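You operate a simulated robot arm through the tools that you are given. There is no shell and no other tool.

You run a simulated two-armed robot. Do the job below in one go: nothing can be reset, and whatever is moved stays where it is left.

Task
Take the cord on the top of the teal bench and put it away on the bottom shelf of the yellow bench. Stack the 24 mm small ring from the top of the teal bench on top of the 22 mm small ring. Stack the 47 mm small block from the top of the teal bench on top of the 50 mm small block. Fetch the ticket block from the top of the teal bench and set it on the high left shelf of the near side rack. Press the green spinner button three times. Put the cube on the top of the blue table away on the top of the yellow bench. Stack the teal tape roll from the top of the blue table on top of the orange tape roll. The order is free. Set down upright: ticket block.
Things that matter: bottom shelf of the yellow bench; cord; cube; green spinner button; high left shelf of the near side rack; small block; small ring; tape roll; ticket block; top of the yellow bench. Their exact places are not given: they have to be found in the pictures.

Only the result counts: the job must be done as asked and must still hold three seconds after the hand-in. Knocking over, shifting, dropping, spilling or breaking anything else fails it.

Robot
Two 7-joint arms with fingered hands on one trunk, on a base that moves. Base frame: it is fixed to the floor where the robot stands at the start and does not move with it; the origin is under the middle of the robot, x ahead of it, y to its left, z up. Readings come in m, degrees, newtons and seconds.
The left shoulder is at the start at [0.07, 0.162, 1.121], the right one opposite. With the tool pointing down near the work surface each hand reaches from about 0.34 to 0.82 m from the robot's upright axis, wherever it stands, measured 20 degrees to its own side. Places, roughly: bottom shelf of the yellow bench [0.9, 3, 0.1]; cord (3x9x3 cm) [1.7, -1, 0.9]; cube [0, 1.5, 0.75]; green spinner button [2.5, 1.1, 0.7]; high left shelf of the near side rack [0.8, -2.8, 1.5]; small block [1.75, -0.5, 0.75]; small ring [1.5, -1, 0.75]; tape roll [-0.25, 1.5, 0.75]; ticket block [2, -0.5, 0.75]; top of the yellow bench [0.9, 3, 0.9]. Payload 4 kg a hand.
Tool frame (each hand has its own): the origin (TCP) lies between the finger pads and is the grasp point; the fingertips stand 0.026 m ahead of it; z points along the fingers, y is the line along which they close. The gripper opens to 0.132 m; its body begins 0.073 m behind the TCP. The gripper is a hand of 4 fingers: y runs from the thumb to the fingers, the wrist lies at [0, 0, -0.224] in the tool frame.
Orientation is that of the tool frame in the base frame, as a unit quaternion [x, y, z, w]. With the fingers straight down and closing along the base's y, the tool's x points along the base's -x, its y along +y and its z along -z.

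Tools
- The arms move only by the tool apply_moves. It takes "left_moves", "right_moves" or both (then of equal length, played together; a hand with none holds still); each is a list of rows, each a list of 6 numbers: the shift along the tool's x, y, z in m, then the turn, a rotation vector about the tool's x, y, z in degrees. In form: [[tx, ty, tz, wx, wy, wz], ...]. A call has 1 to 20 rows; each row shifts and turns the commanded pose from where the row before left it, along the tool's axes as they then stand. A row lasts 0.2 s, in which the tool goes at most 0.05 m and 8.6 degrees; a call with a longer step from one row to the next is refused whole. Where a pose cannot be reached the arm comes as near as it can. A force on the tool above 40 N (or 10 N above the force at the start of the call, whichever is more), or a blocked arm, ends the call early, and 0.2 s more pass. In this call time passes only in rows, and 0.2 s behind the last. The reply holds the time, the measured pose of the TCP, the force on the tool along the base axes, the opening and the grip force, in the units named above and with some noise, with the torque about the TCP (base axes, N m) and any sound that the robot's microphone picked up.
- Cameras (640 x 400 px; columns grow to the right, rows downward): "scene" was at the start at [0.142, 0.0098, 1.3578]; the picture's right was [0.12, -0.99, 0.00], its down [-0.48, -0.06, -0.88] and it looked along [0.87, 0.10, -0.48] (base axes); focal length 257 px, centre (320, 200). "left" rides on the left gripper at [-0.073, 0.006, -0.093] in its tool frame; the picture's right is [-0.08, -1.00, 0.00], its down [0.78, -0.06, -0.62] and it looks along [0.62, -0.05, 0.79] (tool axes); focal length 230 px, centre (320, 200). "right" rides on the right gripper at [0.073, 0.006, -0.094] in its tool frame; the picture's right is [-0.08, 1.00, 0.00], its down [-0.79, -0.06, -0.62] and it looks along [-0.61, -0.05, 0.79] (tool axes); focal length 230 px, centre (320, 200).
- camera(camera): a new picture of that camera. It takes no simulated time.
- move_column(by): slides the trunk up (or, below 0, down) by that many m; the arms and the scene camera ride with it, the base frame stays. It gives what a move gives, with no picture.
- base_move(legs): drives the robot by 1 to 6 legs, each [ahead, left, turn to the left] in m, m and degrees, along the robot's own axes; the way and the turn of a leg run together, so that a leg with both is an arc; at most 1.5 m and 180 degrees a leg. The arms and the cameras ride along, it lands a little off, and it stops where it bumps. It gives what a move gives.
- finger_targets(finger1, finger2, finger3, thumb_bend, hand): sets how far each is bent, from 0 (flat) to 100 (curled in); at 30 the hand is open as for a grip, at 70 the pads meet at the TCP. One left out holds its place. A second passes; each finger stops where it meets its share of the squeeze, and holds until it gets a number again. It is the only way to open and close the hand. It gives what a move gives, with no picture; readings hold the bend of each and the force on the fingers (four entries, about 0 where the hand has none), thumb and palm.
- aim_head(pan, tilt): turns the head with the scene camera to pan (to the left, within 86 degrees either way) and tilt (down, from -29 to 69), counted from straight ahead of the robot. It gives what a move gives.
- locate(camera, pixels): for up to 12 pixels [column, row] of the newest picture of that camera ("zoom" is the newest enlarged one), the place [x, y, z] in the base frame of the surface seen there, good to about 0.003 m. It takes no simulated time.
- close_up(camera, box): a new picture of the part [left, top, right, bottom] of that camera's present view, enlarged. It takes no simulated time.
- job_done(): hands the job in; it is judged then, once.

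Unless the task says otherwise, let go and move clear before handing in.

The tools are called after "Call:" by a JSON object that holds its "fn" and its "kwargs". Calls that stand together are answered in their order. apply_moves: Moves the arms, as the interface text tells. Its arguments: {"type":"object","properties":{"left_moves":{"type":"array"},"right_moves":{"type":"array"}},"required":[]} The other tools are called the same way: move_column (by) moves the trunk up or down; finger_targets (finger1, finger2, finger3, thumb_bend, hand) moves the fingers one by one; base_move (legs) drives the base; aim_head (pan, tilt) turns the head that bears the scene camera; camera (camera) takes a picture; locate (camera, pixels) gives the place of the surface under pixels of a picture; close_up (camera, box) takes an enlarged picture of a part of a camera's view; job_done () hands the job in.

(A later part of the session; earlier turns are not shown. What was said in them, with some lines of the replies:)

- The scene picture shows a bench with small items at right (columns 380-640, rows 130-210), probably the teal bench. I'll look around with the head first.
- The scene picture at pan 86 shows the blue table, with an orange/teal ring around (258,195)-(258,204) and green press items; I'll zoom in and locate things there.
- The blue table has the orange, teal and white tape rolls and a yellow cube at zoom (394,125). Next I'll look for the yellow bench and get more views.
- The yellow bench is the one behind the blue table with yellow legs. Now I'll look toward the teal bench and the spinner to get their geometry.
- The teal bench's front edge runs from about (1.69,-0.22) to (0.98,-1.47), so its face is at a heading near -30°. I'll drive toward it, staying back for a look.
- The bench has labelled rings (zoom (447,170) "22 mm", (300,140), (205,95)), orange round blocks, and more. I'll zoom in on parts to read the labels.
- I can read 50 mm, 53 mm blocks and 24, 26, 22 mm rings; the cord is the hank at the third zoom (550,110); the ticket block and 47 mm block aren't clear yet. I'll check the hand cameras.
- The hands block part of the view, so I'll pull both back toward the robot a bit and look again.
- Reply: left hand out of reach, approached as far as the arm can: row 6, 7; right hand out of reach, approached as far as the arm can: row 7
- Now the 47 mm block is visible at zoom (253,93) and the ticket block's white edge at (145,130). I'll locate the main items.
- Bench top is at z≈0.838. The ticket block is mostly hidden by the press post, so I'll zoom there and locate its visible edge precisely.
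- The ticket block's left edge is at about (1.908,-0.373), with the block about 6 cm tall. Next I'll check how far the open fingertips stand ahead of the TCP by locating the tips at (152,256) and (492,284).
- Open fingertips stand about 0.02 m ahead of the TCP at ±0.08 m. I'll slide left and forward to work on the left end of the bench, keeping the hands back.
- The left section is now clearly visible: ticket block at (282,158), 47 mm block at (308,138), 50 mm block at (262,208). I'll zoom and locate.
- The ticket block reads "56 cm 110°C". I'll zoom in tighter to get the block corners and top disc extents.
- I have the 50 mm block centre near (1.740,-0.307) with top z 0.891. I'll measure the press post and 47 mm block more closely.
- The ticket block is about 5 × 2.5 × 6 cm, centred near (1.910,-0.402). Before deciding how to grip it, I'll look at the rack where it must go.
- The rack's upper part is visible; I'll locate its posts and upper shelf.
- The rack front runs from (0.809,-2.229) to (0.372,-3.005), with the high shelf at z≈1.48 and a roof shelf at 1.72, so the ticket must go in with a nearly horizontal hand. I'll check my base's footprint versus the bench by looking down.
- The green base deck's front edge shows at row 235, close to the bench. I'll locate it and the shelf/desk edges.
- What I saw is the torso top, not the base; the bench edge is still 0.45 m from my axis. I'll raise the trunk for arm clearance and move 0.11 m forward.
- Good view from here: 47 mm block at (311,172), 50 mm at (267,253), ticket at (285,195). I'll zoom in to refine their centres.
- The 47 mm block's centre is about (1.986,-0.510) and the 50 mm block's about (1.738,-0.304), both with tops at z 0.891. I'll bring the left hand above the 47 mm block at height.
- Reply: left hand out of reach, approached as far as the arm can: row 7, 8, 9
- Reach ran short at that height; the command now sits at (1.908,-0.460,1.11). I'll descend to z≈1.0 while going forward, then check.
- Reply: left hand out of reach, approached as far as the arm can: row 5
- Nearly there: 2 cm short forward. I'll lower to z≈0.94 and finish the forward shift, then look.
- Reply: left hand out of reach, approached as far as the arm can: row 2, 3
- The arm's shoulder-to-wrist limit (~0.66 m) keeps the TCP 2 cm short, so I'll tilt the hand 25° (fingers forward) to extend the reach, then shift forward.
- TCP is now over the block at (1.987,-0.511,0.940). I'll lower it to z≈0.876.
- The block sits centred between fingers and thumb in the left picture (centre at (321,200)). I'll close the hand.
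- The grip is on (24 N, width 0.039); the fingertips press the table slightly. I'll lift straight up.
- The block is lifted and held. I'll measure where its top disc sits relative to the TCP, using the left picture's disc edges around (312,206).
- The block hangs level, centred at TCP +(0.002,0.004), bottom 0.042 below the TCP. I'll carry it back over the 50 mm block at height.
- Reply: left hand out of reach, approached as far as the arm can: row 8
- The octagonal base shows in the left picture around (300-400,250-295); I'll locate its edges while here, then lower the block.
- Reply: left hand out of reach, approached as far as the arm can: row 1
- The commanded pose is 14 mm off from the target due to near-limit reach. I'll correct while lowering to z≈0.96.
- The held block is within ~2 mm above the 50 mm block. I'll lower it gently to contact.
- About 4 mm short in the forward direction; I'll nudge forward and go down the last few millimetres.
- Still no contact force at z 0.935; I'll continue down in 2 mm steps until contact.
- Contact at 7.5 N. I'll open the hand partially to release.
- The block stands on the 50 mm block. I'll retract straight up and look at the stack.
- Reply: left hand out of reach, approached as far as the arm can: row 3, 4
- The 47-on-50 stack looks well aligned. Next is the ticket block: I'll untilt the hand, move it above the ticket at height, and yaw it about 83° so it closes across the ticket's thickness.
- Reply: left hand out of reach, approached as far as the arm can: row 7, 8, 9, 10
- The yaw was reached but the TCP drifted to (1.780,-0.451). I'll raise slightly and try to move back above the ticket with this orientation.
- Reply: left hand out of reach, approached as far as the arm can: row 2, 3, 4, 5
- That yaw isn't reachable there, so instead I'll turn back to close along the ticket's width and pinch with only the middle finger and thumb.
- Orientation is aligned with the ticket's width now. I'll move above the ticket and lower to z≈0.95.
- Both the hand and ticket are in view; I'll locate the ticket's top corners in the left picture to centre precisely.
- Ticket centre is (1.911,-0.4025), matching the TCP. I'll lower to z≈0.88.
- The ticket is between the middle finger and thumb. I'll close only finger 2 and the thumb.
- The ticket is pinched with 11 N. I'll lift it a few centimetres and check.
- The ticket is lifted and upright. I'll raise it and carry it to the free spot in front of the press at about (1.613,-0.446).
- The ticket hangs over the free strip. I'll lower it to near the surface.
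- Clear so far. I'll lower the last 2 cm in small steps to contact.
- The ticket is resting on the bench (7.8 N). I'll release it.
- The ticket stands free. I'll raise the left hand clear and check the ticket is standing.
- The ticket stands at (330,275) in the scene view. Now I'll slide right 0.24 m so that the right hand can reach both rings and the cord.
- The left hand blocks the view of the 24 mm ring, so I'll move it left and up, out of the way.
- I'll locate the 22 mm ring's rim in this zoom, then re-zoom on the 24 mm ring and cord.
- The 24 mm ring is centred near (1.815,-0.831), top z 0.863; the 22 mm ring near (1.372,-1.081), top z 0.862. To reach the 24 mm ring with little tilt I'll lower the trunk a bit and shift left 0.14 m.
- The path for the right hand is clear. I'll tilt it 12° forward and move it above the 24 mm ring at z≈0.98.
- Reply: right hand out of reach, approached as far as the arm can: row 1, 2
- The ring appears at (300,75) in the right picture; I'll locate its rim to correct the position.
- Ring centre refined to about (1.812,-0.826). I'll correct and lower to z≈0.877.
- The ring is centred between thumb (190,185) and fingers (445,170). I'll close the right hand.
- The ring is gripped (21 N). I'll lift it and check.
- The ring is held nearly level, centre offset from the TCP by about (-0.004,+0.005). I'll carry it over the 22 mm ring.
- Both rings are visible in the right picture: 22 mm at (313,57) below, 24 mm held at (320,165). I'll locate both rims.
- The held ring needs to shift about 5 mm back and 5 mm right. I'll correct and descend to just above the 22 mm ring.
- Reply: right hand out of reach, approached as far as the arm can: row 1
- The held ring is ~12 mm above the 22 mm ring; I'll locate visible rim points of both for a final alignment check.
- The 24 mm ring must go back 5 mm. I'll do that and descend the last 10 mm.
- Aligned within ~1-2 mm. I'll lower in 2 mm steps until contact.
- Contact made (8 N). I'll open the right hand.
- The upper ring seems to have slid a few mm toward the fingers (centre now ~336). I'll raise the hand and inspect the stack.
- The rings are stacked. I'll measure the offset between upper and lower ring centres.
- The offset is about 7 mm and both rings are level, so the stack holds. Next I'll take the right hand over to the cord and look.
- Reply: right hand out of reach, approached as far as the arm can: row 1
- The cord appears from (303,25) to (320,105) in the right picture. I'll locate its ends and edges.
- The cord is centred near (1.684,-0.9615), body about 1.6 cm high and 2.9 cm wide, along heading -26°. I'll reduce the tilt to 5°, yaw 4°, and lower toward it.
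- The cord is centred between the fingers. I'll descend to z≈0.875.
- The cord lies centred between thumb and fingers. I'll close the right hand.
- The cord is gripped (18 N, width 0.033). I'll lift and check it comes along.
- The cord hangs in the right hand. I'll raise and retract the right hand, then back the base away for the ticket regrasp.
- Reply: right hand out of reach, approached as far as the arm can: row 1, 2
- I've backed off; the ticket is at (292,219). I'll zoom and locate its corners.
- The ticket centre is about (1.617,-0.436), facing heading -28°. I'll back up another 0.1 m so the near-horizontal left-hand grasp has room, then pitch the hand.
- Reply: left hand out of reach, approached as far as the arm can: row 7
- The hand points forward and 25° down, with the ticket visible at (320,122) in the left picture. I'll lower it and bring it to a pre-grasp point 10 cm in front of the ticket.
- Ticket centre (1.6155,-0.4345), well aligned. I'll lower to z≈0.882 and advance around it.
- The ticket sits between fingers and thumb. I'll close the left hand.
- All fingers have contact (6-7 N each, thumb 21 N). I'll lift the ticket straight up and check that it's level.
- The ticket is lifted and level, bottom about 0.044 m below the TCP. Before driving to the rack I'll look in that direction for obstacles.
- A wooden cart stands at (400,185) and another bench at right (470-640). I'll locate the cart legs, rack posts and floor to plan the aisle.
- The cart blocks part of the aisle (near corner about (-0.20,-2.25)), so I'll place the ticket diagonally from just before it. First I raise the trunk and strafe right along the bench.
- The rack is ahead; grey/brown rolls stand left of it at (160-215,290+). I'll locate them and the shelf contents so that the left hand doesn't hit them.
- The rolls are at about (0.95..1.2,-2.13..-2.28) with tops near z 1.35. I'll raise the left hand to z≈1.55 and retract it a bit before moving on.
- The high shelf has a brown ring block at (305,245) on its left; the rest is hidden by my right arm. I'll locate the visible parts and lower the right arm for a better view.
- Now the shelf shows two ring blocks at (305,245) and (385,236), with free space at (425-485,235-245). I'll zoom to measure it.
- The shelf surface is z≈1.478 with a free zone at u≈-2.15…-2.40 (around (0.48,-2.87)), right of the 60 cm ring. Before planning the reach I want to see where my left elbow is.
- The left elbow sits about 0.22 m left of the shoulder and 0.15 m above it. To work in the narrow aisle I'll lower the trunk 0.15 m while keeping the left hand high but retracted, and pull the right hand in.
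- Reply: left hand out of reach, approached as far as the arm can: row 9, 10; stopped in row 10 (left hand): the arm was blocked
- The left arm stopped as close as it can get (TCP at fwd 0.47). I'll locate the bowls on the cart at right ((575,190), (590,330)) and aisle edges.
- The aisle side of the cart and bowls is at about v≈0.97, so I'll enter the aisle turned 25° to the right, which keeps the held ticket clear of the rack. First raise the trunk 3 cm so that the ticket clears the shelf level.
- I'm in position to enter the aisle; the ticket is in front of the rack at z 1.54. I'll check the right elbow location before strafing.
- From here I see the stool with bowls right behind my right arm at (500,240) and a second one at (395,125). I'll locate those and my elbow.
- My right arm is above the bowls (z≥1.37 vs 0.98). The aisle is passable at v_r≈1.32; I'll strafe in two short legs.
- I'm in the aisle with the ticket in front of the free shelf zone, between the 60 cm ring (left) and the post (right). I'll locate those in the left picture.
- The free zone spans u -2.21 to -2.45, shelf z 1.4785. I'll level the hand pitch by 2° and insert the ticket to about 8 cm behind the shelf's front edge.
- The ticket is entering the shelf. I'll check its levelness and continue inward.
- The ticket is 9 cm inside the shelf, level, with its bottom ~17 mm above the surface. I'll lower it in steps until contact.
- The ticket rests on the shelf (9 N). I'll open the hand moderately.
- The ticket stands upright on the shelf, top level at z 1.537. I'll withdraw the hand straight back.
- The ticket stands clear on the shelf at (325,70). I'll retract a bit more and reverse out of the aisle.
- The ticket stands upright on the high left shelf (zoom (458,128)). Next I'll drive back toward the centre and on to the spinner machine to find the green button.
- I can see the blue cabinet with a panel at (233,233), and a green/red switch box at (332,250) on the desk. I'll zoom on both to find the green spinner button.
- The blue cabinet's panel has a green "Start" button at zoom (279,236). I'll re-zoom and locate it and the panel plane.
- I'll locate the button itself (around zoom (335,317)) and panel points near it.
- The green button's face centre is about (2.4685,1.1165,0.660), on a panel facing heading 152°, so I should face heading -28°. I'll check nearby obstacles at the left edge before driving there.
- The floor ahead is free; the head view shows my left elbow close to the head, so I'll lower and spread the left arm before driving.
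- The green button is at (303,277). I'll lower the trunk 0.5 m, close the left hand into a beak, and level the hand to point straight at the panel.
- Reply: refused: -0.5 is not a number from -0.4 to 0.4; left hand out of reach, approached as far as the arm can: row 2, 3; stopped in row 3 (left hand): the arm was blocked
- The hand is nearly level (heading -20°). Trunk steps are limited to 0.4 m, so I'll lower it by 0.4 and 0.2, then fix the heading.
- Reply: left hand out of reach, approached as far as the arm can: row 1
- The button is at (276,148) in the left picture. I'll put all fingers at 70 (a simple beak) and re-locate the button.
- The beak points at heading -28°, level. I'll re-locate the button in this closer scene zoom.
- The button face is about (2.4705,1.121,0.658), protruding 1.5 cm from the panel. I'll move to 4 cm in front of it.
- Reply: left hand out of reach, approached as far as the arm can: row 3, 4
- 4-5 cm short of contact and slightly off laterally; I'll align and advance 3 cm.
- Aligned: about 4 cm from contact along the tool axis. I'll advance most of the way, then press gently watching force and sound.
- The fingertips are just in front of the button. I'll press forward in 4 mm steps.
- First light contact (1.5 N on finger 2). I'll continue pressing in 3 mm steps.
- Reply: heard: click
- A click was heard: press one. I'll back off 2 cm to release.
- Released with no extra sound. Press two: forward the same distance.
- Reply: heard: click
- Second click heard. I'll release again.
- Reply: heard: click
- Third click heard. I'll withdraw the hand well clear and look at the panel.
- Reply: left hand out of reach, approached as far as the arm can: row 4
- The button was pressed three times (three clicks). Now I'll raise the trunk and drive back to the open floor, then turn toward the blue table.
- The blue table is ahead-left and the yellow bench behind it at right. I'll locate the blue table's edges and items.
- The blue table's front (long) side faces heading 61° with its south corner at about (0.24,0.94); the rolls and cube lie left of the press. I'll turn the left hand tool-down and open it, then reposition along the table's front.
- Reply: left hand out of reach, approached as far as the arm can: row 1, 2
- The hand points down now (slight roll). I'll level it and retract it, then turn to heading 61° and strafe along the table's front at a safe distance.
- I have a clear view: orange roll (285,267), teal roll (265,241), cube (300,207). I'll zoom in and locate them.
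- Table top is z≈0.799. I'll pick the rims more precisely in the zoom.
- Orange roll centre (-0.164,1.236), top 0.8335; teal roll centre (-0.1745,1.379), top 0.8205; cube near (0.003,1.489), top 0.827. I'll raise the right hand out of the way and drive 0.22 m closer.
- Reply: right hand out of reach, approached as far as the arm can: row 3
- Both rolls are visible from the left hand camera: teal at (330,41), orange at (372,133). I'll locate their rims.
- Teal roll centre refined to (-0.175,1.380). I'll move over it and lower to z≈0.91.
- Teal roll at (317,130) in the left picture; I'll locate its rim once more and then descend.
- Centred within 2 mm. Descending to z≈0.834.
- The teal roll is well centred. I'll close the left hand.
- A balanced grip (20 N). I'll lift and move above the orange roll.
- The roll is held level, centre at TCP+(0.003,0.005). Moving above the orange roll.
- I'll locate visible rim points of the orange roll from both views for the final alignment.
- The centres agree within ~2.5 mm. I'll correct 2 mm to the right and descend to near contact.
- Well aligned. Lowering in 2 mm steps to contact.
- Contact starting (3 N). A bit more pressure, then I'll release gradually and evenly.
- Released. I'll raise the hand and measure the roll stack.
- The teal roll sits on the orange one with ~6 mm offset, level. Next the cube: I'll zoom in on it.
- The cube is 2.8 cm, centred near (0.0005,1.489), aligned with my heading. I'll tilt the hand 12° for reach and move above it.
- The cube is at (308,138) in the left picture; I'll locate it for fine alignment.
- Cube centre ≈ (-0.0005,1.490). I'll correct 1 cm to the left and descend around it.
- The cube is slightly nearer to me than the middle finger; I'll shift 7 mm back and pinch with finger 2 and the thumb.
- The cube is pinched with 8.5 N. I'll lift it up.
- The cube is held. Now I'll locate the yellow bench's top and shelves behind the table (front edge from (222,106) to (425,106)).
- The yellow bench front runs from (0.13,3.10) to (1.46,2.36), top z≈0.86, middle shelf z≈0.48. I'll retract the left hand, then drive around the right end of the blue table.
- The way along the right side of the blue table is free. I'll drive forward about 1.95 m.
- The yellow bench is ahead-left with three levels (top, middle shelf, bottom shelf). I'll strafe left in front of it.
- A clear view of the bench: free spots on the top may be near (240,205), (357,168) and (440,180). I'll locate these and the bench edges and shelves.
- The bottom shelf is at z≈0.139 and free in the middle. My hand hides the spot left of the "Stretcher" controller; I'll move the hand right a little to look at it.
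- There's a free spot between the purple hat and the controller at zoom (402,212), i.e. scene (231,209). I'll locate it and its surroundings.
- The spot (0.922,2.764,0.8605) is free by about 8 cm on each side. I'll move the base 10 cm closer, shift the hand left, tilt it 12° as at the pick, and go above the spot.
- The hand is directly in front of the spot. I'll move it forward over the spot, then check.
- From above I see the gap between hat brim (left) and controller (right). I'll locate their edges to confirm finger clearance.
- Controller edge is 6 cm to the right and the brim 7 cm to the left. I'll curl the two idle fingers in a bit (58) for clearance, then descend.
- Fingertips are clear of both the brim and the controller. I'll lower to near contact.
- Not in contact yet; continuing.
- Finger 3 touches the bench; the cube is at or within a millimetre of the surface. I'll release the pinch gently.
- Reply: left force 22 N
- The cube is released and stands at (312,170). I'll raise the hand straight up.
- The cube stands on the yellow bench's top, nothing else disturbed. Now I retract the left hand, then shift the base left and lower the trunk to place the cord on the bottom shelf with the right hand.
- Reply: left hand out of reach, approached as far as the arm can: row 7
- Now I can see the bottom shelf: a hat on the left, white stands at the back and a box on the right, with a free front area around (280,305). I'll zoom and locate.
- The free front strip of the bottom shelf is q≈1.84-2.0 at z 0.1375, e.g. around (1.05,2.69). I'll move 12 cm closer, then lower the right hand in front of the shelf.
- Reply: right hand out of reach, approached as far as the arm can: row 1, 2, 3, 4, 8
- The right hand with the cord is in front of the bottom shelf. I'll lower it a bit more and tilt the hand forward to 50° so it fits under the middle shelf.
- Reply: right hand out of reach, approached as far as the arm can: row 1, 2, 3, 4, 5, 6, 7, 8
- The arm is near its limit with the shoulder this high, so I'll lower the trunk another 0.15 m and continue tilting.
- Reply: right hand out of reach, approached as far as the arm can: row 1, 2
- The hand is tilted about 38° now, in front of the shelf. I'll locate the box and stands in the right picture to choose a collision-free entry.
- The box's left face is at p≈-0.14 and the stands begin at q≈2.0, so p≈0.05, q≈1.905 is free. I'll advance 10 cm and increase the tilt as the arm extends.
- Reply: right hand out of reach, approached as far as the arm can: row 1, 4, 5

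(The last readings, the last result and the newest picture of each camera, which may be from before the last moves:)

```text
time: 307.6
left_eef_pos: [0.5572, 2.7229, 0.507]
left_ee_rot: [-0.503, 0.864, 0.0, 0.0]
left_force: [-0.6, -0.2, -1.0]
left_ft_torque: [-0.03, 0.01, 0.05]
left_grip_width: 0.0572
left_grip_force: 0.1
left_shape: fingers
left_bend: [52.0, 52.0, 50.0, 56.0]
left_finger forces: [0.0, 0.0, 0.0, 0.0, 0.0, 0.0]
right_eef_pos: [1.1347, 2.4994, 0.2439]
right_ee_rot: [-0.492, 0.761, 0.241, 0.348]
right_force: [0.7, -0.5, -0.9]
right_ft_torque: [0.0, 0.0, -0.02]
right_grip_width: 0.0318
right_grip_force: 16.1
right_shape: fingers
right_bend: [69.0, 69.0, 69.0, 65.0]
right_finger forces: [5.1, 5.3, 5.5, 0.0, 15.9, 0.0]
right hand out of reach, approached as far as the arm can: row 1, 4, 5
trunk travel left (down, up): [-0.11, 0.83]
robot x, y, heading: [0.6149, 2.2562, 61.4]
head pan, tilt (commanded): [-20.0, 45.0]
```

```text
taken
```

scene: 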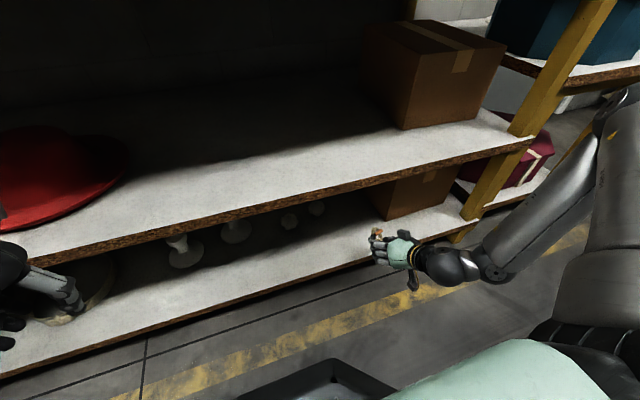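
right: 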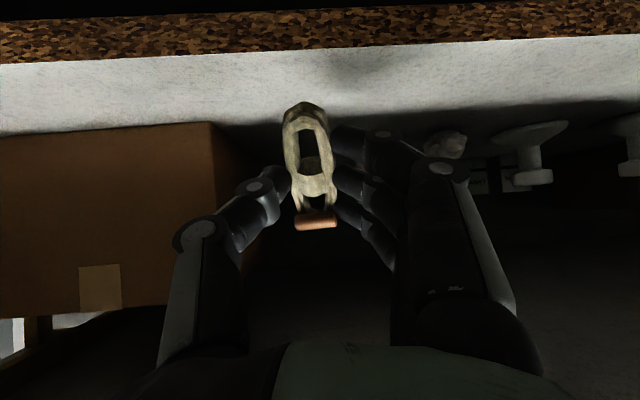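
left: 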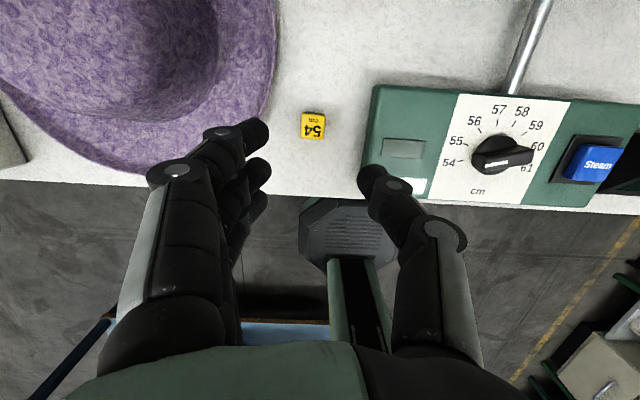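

Tilt is now 50°. I'll shift 9 cm left and move 12 cm in over the shelf.

Call:
{"fn": "apply_moves", "kwargs": {"right_moves": [[0, 0.045, 0, 0, 0, 0], [0, 0.045, 0, 0, 0, 0], [-0.0257, 0, 0.0307, 0, 0, 0], [-0.0257, 0, 0.0307, 0, 0, 0], [-0.0257, 0, 0.0307, 0, 0, 0]]}}

Call:
{"fn": "camera", "kwargs": {"camera": "right"}}

Call:
{"fn": "close_up", "kwargs": {"camera": "scene", "box": [220, 150, 500, 325]}}

```text
time: 308.9
left_eef_pos: [0.558, 2.7226, 0.5064]
left_ee_rot: [-0.503, 0.864, 0.0, 0.0]
left_force: [0.0, -0.2, 0.1]
left_ft_torque: [0.01, 0.01, -0.03]
left_grip_width: 0.0573
left_grip_force: 0.0
left_shape: fingers
left_bend: [52.0, 52.0, 50.0, 56.0]
left_finger forces: [0.0, 0.1, 0.1, 0.0, 0.0, 0.0]
right_eef_pos: [1.1529, 2.6299, 0.261]
right_ee_rot: [-0.49, 0.762, 0.24, 0.349]
right_force: [1.2, 0.0, -1.0]
right_ft_torque: [-0.03, -0.01, 0.0]
right_grip_width: 0.0317
right_grip_force: 15.6
right_shape: fingers
right_bend: [69.0, 69.0, 69.0, 65.0]
right_finger forces: [5.1, 5.3, 5.4, 0.1, 15.9, 0.0]
right hand out of reach, approached as far as the arm can: row 1, 2
trunk travel left (down, up): [-0.11, 0.83]
robot x, y, heading: [0.6134, 2.2536, 61.1]
head pan, tilt (commanded): [-20.0, 45.0]
```

```text
taken
```

right: 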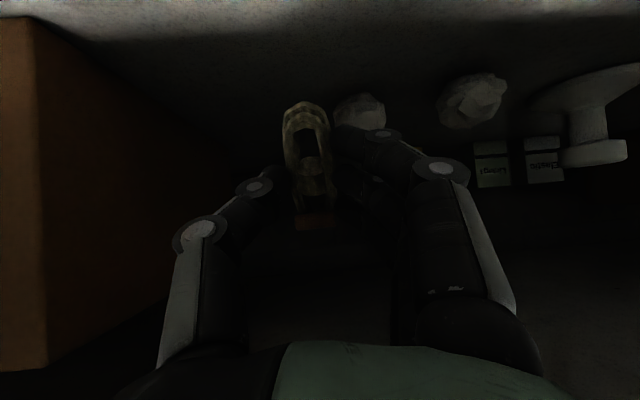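

```text
2.29 times, centred on (360, 238) of scene
```

zoom: 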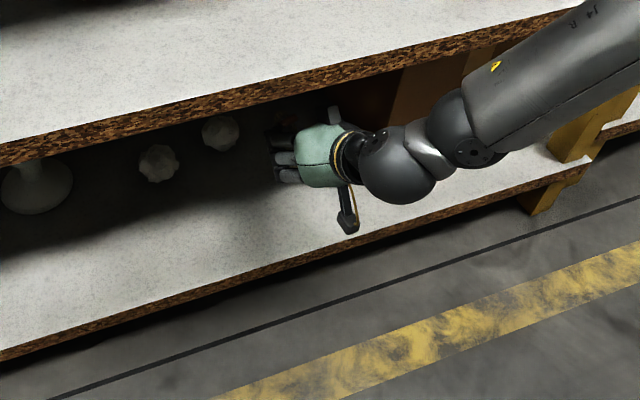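

The hand is under the middle shelf at q 1.918. There are white knobby objects near the fingers at (360,112) and (470,100); I'll locate them.

Call:
{"fn": "locate", "kwargs": {"camera": "right", "pixels": [[360, 115], [345, 105], [380, 105], [470, 100], [440, 110], [260, 90], [300, 60], [250, 130], [420, 130], [40, 60], [310, 180], [230, 60]]}}

Call:
{"fn": "locate", "kwargs": {"camera": "zoom", "pixels": [[220, 132], [205, 140], [235, 145], [158, 163], [180, 165], [260, 200], [300, 230], [240, 170], [400, 100], [330, 115]]}}

```text
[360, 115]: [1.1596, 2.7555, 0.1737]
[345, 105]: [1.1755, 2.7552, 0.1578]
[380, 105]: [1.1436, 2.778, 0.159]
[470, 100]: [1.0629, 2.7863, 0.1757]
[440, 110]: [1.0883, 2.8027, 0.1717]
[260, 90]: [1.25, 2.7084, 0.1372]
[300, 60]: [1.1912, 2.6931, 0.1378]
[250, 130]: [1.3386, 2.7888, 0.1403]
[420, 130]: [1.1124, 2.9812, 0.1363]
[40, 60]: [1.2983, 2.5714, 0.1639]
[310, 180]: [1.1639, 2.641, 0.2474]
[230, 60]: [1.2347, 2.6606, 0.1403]
```

```text
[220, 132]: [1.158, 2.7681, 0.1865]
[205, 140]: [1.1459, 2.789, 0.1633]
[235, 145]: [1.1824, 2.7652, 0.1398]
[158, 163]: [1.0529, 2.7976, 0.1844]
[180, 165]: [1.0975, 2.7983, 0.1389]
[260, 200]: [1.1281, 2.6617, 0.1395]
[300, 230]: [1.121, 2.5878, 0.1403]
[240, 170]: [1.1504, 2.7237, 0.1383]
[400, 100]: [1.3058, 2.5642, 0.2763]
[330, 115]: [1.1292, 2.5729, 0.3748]
```

The nearest object is at p≈0.066, q≥2.01; the cord's path stays clear if I back up 2 cm. I'll do that while lowering 5 cm.

Call:
{"fn": "apply_moves", "kwargs": {"right_moves": [[0.0256, 0, 0.0084, 0, 0, 0], [0.0256, 0, 0.0084, 0, 0, 0]]}}

Call:
{"fn": "camera", "kwargs": {"camera": "right"}}

Call:
{"fn": "close_up", "kwargs": {"camera": "scene", "box": [260, 180, 420, 300]}}

```text
time: 309.4
left_eef_pos: [0.5553, 2.7239, 0.5051]
left_ee_rot: [-0.503, 0.864, 0.0, -0.001]
left_force: [0.5, 0.1, 1.0]
left_ft_torque: [0.02, -0.01, 0.02]
left_grip_width: 0.0569
left_grip_force: 0.0
left_shape: fingers
left_bend: [52.0, 52.0, 50.0, 56.0]
left_finger forces: [0.0, 0.0, 0.1, 0.0, 0.0, 0.0]
right_eef_pos: [1.1508, 2.61, 0.2394]
right_ee_rot: [-0.492, 0.761, 0.241, 0.348]
right_force: [0.7, 0.2, 0.0]
right_ft_torque: [-0.04, 0.01, 0.0]
right_grip_width: 0.0317
right_grip_force: 16.0
right_shape: fingers
right_bend: [69.0, 69.0, 69.0, 65.0]
right_finger forces: [5.2, 5.4, 5.4, 0.0, 15.9, 0.1]
right hand out of reach, approached as far as the arm can: row 1, 2
trunk travel left (down, up): [-0.11, 0.83]
robot x, y, heading: [0.6133, 2.255, 61.2]
head pan, tilt (commanded): [-20.0, 45.0]
```

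```text
taken
```

right: 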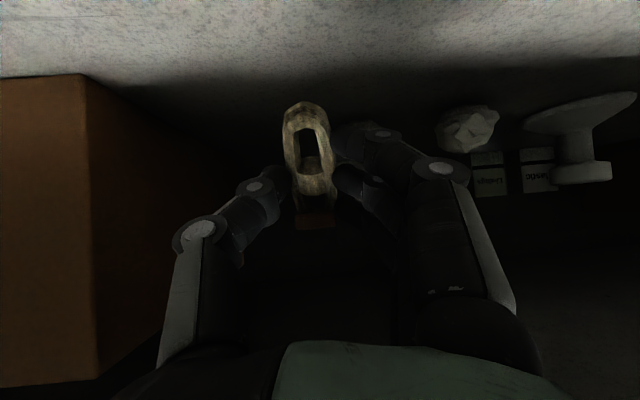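

```text
3.33 times, centred on (340, 240) of scene
```

zoom: 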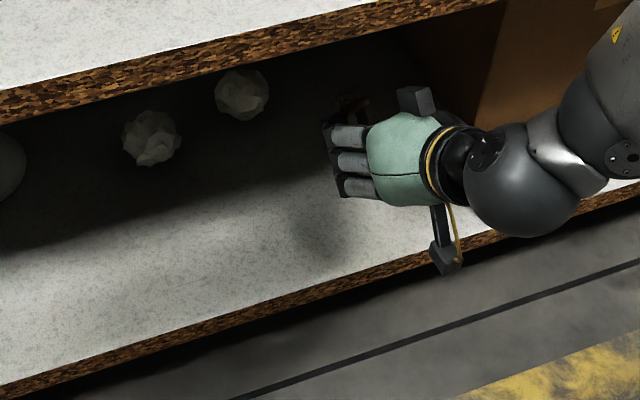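

The arm itself can't go lower in this pose, so I'll use the trunk to lower the cord the last 4 cm.

Call:
{"fn": "move_column", "kwargs": {"by": -0.035}}

Call:
{"fn": "close_up", "kwargs": {"camera": "scene", "box": [260, 160, 420, 280]}}

Call:
{"fn": "camera", "kwargs": {"camera": "right"}}

```text
time: 310.2
left_eef_pos: [0.5574, 2.7234, 0.4707]
left_ee_rot: [-0.503, 0.864, 0.0, 0.0]
left_force: [0.3, 0.3, -0.2]
left_ft_torque: [0.0, 0.01, 0.03]
left_grip_width: 0.057
left_grip_force: 0.0
left_shape: fingers
left_bend: [52.0, 52.0, 50.0, 56.0]
left_finger forces: [0.0, 0.1, 0.0, 0.0, 0.0, 0.0]
right_eef_pos: [1.15, 2.6095, 0.2046]
right_ee_rot: [-0.492, 0.762, 0.24, 0.347]
right_force: [-0.1, -0.2, -0.7]
right_ft_torque: [-0.03, 0.0, -0.02]
right_grip_width: 0.0317
right_grip_force: 15.6
right_shape: fingers
right_bend: [69.0, 69.0, 69.0, 65.0]
right_finger forces: [5.3, 5.3, 5.5, 0.0, 16.0, 0.0]
trunk travel left (down, up): [-0.075, 0.865]
robot x, y, heading: [0.6152, 2.2564, 61.2]
head pan, tilt (commanded): [-20.0, 45.0]
```

```text
3.33 times, centred on (340, 220) of scene
```

zoom: 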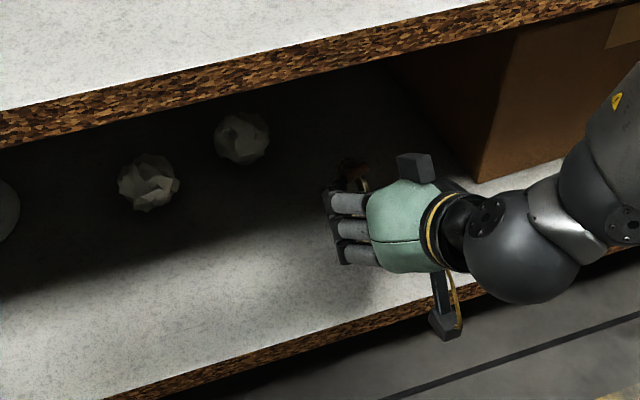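

```text
taken
```

right: 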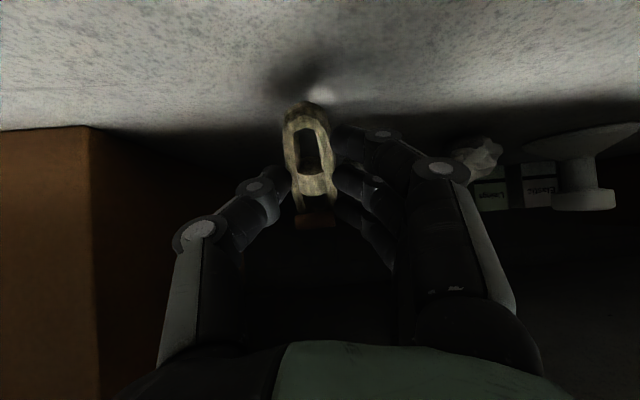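

Almost down: the cord's lower end should be ~6 mm above the shelf. I'll lower the trunk by small steps.

Call:
{"fn": "move_column", "kwargs": {"by": -0.006}}

Call:
{"fn": "move_column", "kwargs": {"by": -0.004}}

```text
time: 310.8
left_eef_pos: [0.5566, 2.7236, 0.4653]
left_ee_rot: [-0.503, 0.864, 0.0, -0.001]
left_force: [-0.1, -0.4, -0.6]
left_ft_torque: [0.0, -0.03, 0.0]
left_grip_width: 0.057
left_grip_force: 0.0
left_shape: fingers
left_bend: [52.0, 52.0, 50.0, 56.0]
left_finger forces: [0.0, 0.0, 0.0, 0.0, 0.0, 0.0]
right_eef_pos: [1.1502, 2.6086, 0.1982]
right_ee_rot: [-0.491, 0.762, 0.24, 0.347]
right_force: [-0.2, 0.1, 0.7]
right_ft_torque: [0.04, 0.0, -0.03]
right_grip_width: 0.0317
right_grip_force: 16.1
right_shape: fingers
right_bend: [69.0, 69.0, 69.0, 65.0]
right_finger forces: [5.2, 5.3, 5.3, 0.0, 15.9, 0.0]
trunk travel left (down, up): [-0.069, 0.871]
robot x, y, heading: [0.6142, 2.2535, 61.3]
head pan, tilt (commanded): [-20.0, 45.0]
```

```text
time: 311.3
left_eef_pos: [0.5571, 2.722, 0.4612]
left_ee_rot: [-0.503, 0.864, 0.0, 0.0]
left_force: [0.0, -0.9, -0.8]
left_ft_torque: [-0.04, -0.01, -0.01]
left_grip_width: 0.0573
left_grip_force: 0.0
left_shape: fingers
left_bend: [52.0, 52.0, 50.0, 56.0]
left_finger forces: [0.0, 0.0, 0.0, 0.0, 0.0, 0.0]
right_eef_pos: [1.1502, 2.6093, 0.1943]
right_ee_rot: [-0.491, 0.762, 0.24, 0.348]
right_force: [0.6, 1.1, 2.4]
right_ft_torque: [0.0, -0.04, 0.04]
right_grip_width: 0.0316
right_grip_force: 16.9
right_shape: fingers
right_bend: [70.0, 69.0, 69.0, 65.0]
right_finger forces: [5.8, 5.4, 5.7, 0.0, 16.3, 0.0]
trunk travel left (down, up): [-0.065, 0.875]
robot x, y, heading: [0.6127, 2.2536, 61.2]
head pan, tilt (commanded): [-20.0, 45.0]
```

The cord's lower end touches the shelf (2.4 N). I'll loosen the grip gradually so that it settles.

Call:
{"fn": "finger_targets", "kwargs": {"hand": "right", "finger1": 66, "finger2": 66, "finger3": 66, "thumb_bend": 62}}

Call:
{"fn": "camera", "kwargs": {"camera": "right"}}

```text
time: 312.3
left_eef_pos: [0.5571, 2.7223, 0.4606]
left_ee_rot: [-0.503, 0.864, 0.0, 0.001]
left_force: [-0.6, -0.1, 0.9]
left_ft_torque: [0.02, -0.02, 0.04]
left_grip_width: 0.0574
left_grip_force: 0.1
left_shape: fingers
left_bend: [52.0, 52.0, 50.0, 56.0]
left_finger forces: [0.0, 0.1, 0.0, 0.0, 0.1, 0.0]
right_eef_pos: [1.1502, 2.6104, 0.1947]
right_ee_rot: [-0.491, 0.761, 0.241, 0.347]
right_force: [-0.2, 1.4, 2.9]
right_ft_torque: [0.02, -0.04, 0.02]
right_grip_width: 0.0337
right_grip_force: 3.8
right_shape: fingers
right_bend: [65.0, 65.0, 64.0, 61.0]
right_finger forces: [1.4, 1.5, 1.4, 0.0, 3.4, 0.0]
trunk travel left (down, up): [-0.065, 0.875]
robot x, y, heading: [0.6173, 2.2567, 61.0]
head pan, tilt (commanded): [-20.0, 45.0]
```

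```text
taken
```

right: 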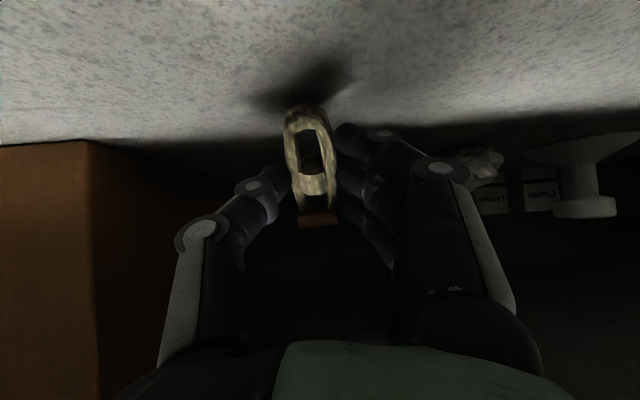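

The grip is down to ~4 N. I'll lower 8 mm more so the cord pivots flatter, then open fully.

Call:
{"fn": "move_column", "kwargs": {"by": -0.008}}

Call:
{"fn": "finger_targets", "kwargs": {"hand": "right", "finger1": 58, "finger2": 58, "finger3": 58, "thumb_bend": 55}}

Call:
{"fn": "camera", "kwargs": {"camera": "right"}}

Call:
{"fn": "close_up", "kwargs": {"camera": "scene", "box": [260, 160, 420, 280]}}

```text
time: 312.9
left_eef_pos: [0.5573, 2.7232, 0.453]
left_ee_rot: [-0.503, 0.864, 0.0, 0.0]
left_force: [0.4, -0.4, 0.0]
left_ft_torque: [0.0, -0.01, -0.02]
left_grip_width: 0.057
left_grip_force: 0.0
left_shape: fingers
left_bend: [52.0, 52.0, 50.0, 56.0]
left_finger forces: [0.0, 0.1, 0.1, 0.0, 0.0, 0.1]
right_eef_pos: [1.1507, 2.608, 0.1854]
right_ee_rot: [-0.492, 0.762, 0.24, 0.347]
right_force: [-0.5, 1.2, 2.7]
right_ft_torque: [0.02, -0.03, 0.02]
right_grip_width: 0.0341
right_grip_force: 4.8
right_shape: fingers
right_bend: [65.0, 64.0, 63.0, 61.0]
right_finger forces: [1.2, 1.8, 2.0, 0.0, 4.6, 0.0]
trunk travel left (down, up): [-0.057, 0.883]
robot x, y, heading: [0.6144, 2.2546, 61.1]
head pan, tilt (commanded): [-20.0, 45.0]
```

```text
time: 313.9
left_eef_pos: [0.5568, 2.722, 0.453]
left_ee_rot: [-0.503, 0.864, 0.0, 0.0]
left_force: [-0.1, 0.1, 1.2]
left_ft_torque: [-0.03, -0.02, 0.03]
left_grip_width: 0.0572
left_grip_force: 0.1
left_shape: fingers
left_bend: [52.0, 52.0, 50.0, 56.0]
left_finger forces: [0.0, 0.0, 0.1, 0.0, 0.0, 0.1]
right_eef_pos: [1.1485, 2.6094, 0.1863]
right_ee_rot: [-0.491, 0.762, 0.24, 0.347]
right_force: [-0.5, 0.2, -0.1]
right_ft_torque: [0.01, -0.02, -0.01]
right_grip_width: 0.0508
right_grip_force: 0.1
right_shape: fingers
right_bend: [57.0, 57.0, 57.0, 55.0]
right_finger forces: [0.0, 0.1, 0.0, 0.0, 0.0, 0.0]
trunk travel left (down, up): [-0.057, 0.883]
robot x, y, heading: [0.6147, 2.253, 61.1]
head pan, tilt (commanded): [-20.0, 45.0]
```

```text
taken
```

right: 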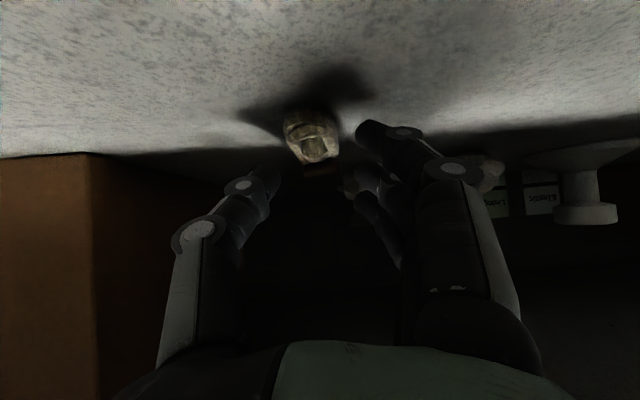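

```text
3.33 times, centred on (340, 220) of scene
```

zoom: 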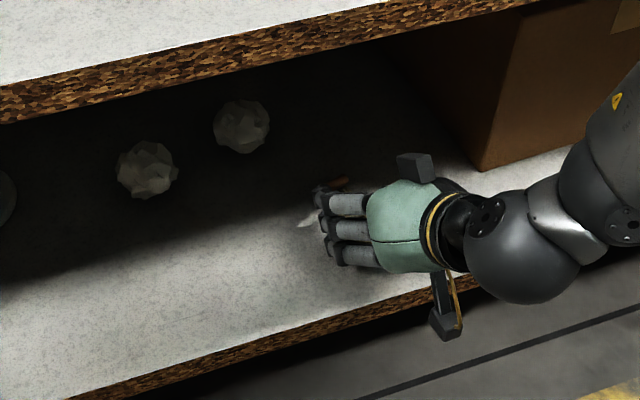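

The cord has settled flat on the shelf, out of the grip. I'll open a bit wider and withdraw upward/backward.

Call:
{"fn": "finger_targets", "kwargs": {"hand": "right", "finger1": 46, "finger2": 46, "finger3": 46, "thumb_bend": 46}}

Call:
{"fn": "move_column", "kwargs": {"by": 0.04}}

Call:
{"fn": "camera", "kwargs": {"camera": "right"}}

Call:
{"fn": "close_up", "kwargs": {"camera": "scene", "box": [260, 160, 420, 280]}}

```text
time: 314.9
left_eef_pos: [0.5564, 2.7227, 0.4527]
left_ee_rot: [-0.502, 0.865, -0.001, 0.0]
left_force: [-0.5, -0.7, -0.3]
left_ft_torque: [-0.02, 0.02, -0.04]
left_grip_width: 0.0569
left_grip_force: 0.0
left_shape: fingers
left_bend: [52.0, 52.0, 50.0, 56.0]
left_finger forces: [0.0, 0.0, 0.0, 0.1, 0.0, 0.0]
right_eef_pos: [1.1501, 2.61, 0.1853]
right_ee_rot: [-0.492, 0.761, 0.241, 0.347]
right_force: [-0.4, -0.1, 0.6]
right_ft_torque: [0.03, 0.02, 0.0]
right_grip_width: 0.0831
right_grip_force: 0.0
right_shape: fingers
right_bend: [46.0, 46.0, 46.0, 46.0]
right_finger forces: [0.1, 0.0, 0.0, 0.0, 0.1, 0.1]
trunk travel left (down, up): [-0.057, 0.883]
robot x, y, heading: [0.6142, 2.2598, 61.0]
head pan, tilt (commanded): [-20.0, 45.0]
```

```text
time: 315.7
left_eef_pos: [0.5566, 2.7236, 0.4921]
left_ee_rot: [-0.504, 0.864, 0.0, 0.0]
left_force: [0.1, 0.3, 0.3]
left_ft_torque: [0.01, 0.01, 0.03]
left_grip_width: 0.0568
left_grip_force: 0.0
left_shape: fingers
left_bend: [52.0, 52.0, 50.0, 56.0]
left_finger forces: [0.0, 0.0, 0.0, 0.1, 0.1, 0.0]
right_eef_pos: [1.1509, 2.6083, 0.2268]
right_ee_rot: [-0.491, 0.762, 0.24, 0.347]
right_force: [0.1, 0.2, -0.1]
right_ft_torque: [-0.05, -0.02, -0.01]
right_grip_width: 0.0831
right_grip_force: 0.1
right_shape: fingers
right_bend: [46.0, 46.0, 46.0, 46.0]
right_finger forces: [0.1, 0.1, 0.1, 0.0, 0.0, 0.0]
trunk travel left (down, up): [-0.097, 0.843]
robot x, y, heading: [0.6163, 2.2548, 61.3]
head pan, tilt (commanded): [-20.0, 45.0]
```

```text
taken
```

right: 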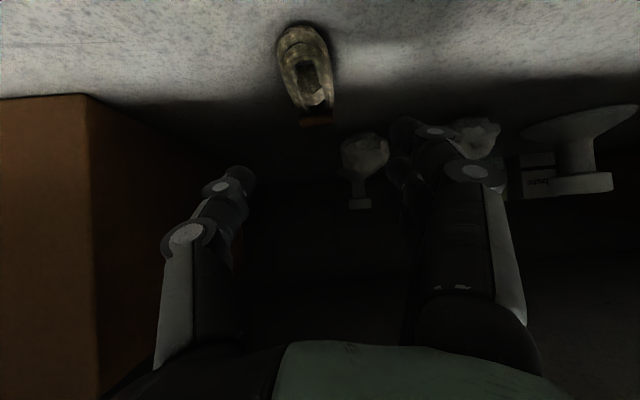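

```text
3.33 times, centred on (340, 220) of scene
```

zoom: 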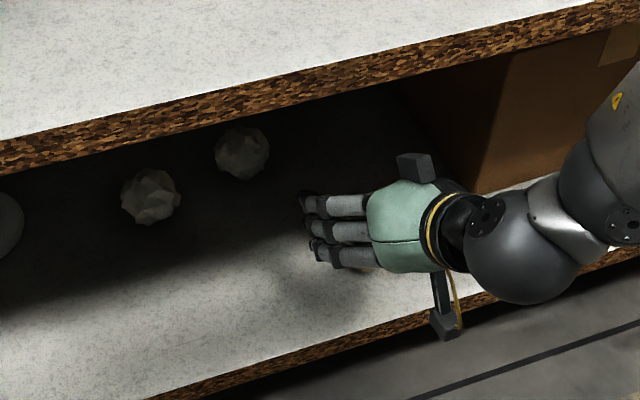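

The cord lies on the bottom shelf at (305,70) in the right picture, free of the hand. I'll back the base out and look.

Call:
{"fn": "base_move", "kwargs": {"legs": [[-0.2, 0, 0]]}}

Call:
{"fn": "camera", "kwargs": {"camera": "right"}}

Call:
{"fn": "camera", "kwargs": {"camera": "scene"}}

Call:
{"fn": "close_up", "kwargs": {"camera": "scene", "box": [200, 150, 420, 290]}}

```text
time: 317.3
left_eef_pos: [0.4612, 2.5488, 0.4933]
left_ee_rot: [-0.502, 0.865, -0.001, 0.0]
left_force: [0.2, -1.8, -0.7]
left_ft_torque: [-0.01, -0.01, -0.02]
left_grip_width: 0.0571
left_grip_force: 0.0
left_shape: fingers
left_bend: [52.0, 52.0, 50.0, 56.0]
left_finger forces: [0.1, 0.0, 0.0, 0.1, 0.1, 0.0]
right_eef_pos: [1.0543, 2.4334, 0.2252]
right_ee_rot: [-0.492, 0.761, 0.24, 0.347]
right_force: [0.0, 0.2, -0.7]
right_ft_torque: [-0.03, 0.02, 0.03]
right_grip_width: 0.083
right_grip_force: 0.1
right_shape: fingers
right_bend: [46.0, 46.0, 46.0, 46.0]
right_finger forces: [0.0, 0.0, 0.0, 0.0, 0.0, 0.0]
trunk travel left (down, up): [-0.097, 0.843]
robot x, y, heading: [0.5176, 2.08, 61.4]
head pan, tilt (commanded): [-20.0, 45.0]
```

```text
taken
```

right: 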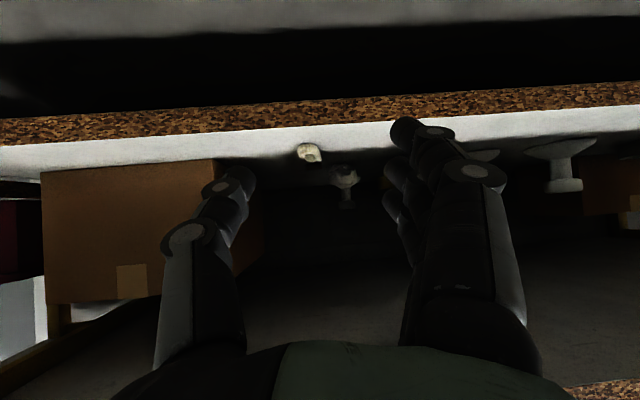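

```text
taken
```

scene: 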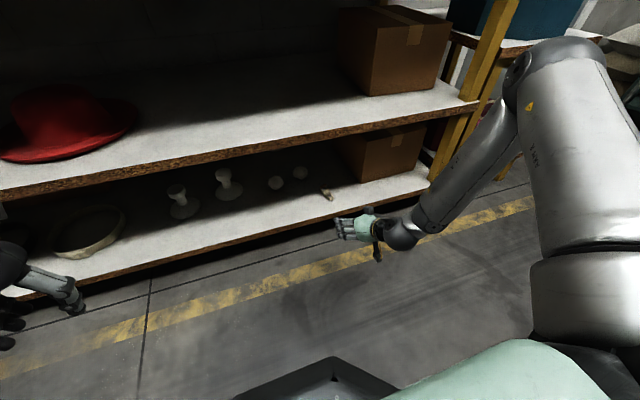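

```text
2.86 times, centred on (310, 220) of scene
```

zoom: 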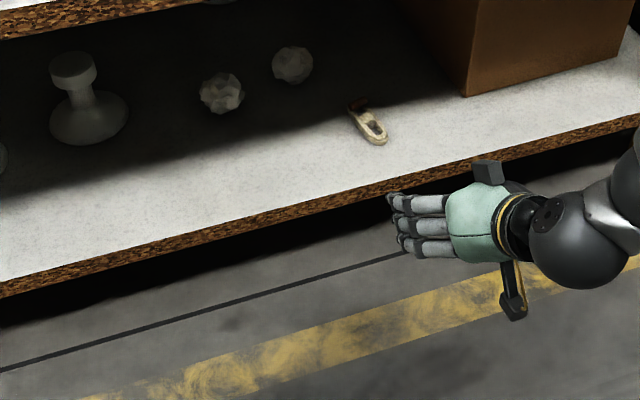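

The cord lies on the yellow bench's bottom shelf (zoom (368,122)). I'll do one last check of the cube and the bench top before handing in.

Call:
{"fn": "aim_head", "kwargs": {"pan": 0, "tilt": -5}}

Call:
{"fn": "camera", "kwargs": {"camera": "scene"}}

```text
time: 318.5
left_eef_pos: [0.4606, 2.5471, 0.4921]
left_ee_rot: [-0.503, 0.864, 0.001, 0.0]
left_force: [-0.3, -0.1, -0.8]
left_ft_torque: [0.0, -0.01, 0.03]
left_grip_width: 0.0569
left_grip_force: 0.1
left_shape: fingers
left_bend: [52.0, 52.0, 50.0, 56.0]
left_finger forces: [0.1, 0.0, 0.0, 0.1, 0.1, 0.0]
right_eef_pos: [1.0544, 2.4335, 0.2269]
right_ee_rot: [-0.491, 0.762, 0.24, 0.348]
right_force: [0.4, -0.9, -0.6]
right_ft_torque: [0.01, 0.02, 0.03]
right_grip_width: 0.0832
right_grip_force: 0.1
right_shape: fingers
right_bend: [46.0, 46.0, 46.0, 46.0]
right_finger forces: [0.0, 0.0, 0.0, 0.0, 0.0, 0.0]
trunk travel left (down, up): [-0.097, 0.843]
robot x, y, heading: [0.5191, 2.0807, 61.1]
head pan, tilt (commanded): [0.0, -5.0]
```

```text
taken
```

scene: 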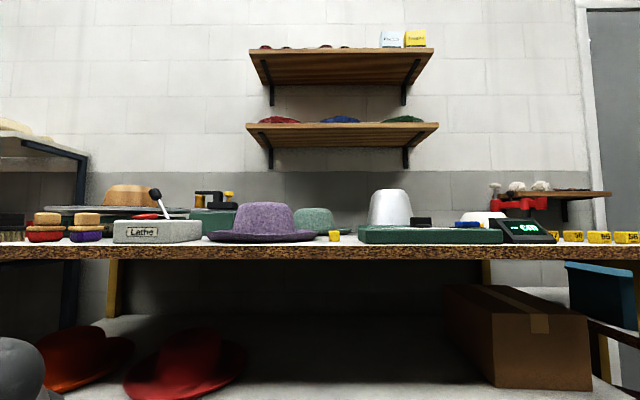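

The cube stands on the bench top at (334,236), and both hands are empty and clear. Everything asked for is done, so I'm handing in.

Call:
{"fn": "job_done", "kwargs": {}}

```text
The job is handed in.
```

The job is handed in. All seven parts were done, and both hands were empty and clear at the end.

- **Cord:** lying flat near the front of the bottom shelf of the yellow bench.
- **Rings:** the 24 mm ring is on top of the 22 mm ring. It sits about 7 mm off centre because it slid on release, but it measured level.
- **Small blocks:** the 47 mm block is on top of the 50 mm block and looked well aligned.
- **Ticket block:** standing upright on the high left shelf of the near side rack, right of the 60 cm ring. I first set it down on the teal bench to change grip, because it could not be carried straight to the shelf.
- **Green spinner button:** pressed three times, with a click heard each time.
- **Cube:** on top of the yellow bench, between the purple hat and the "Stretcher" controller.
- **Tape rolls:** the teal roll is on top of the orange roll, about 6 mm off centre and level.

I did not drive back to look at the ring, block or tape stacks after leaving them. I did not see or feel anything else get bumped or moved.
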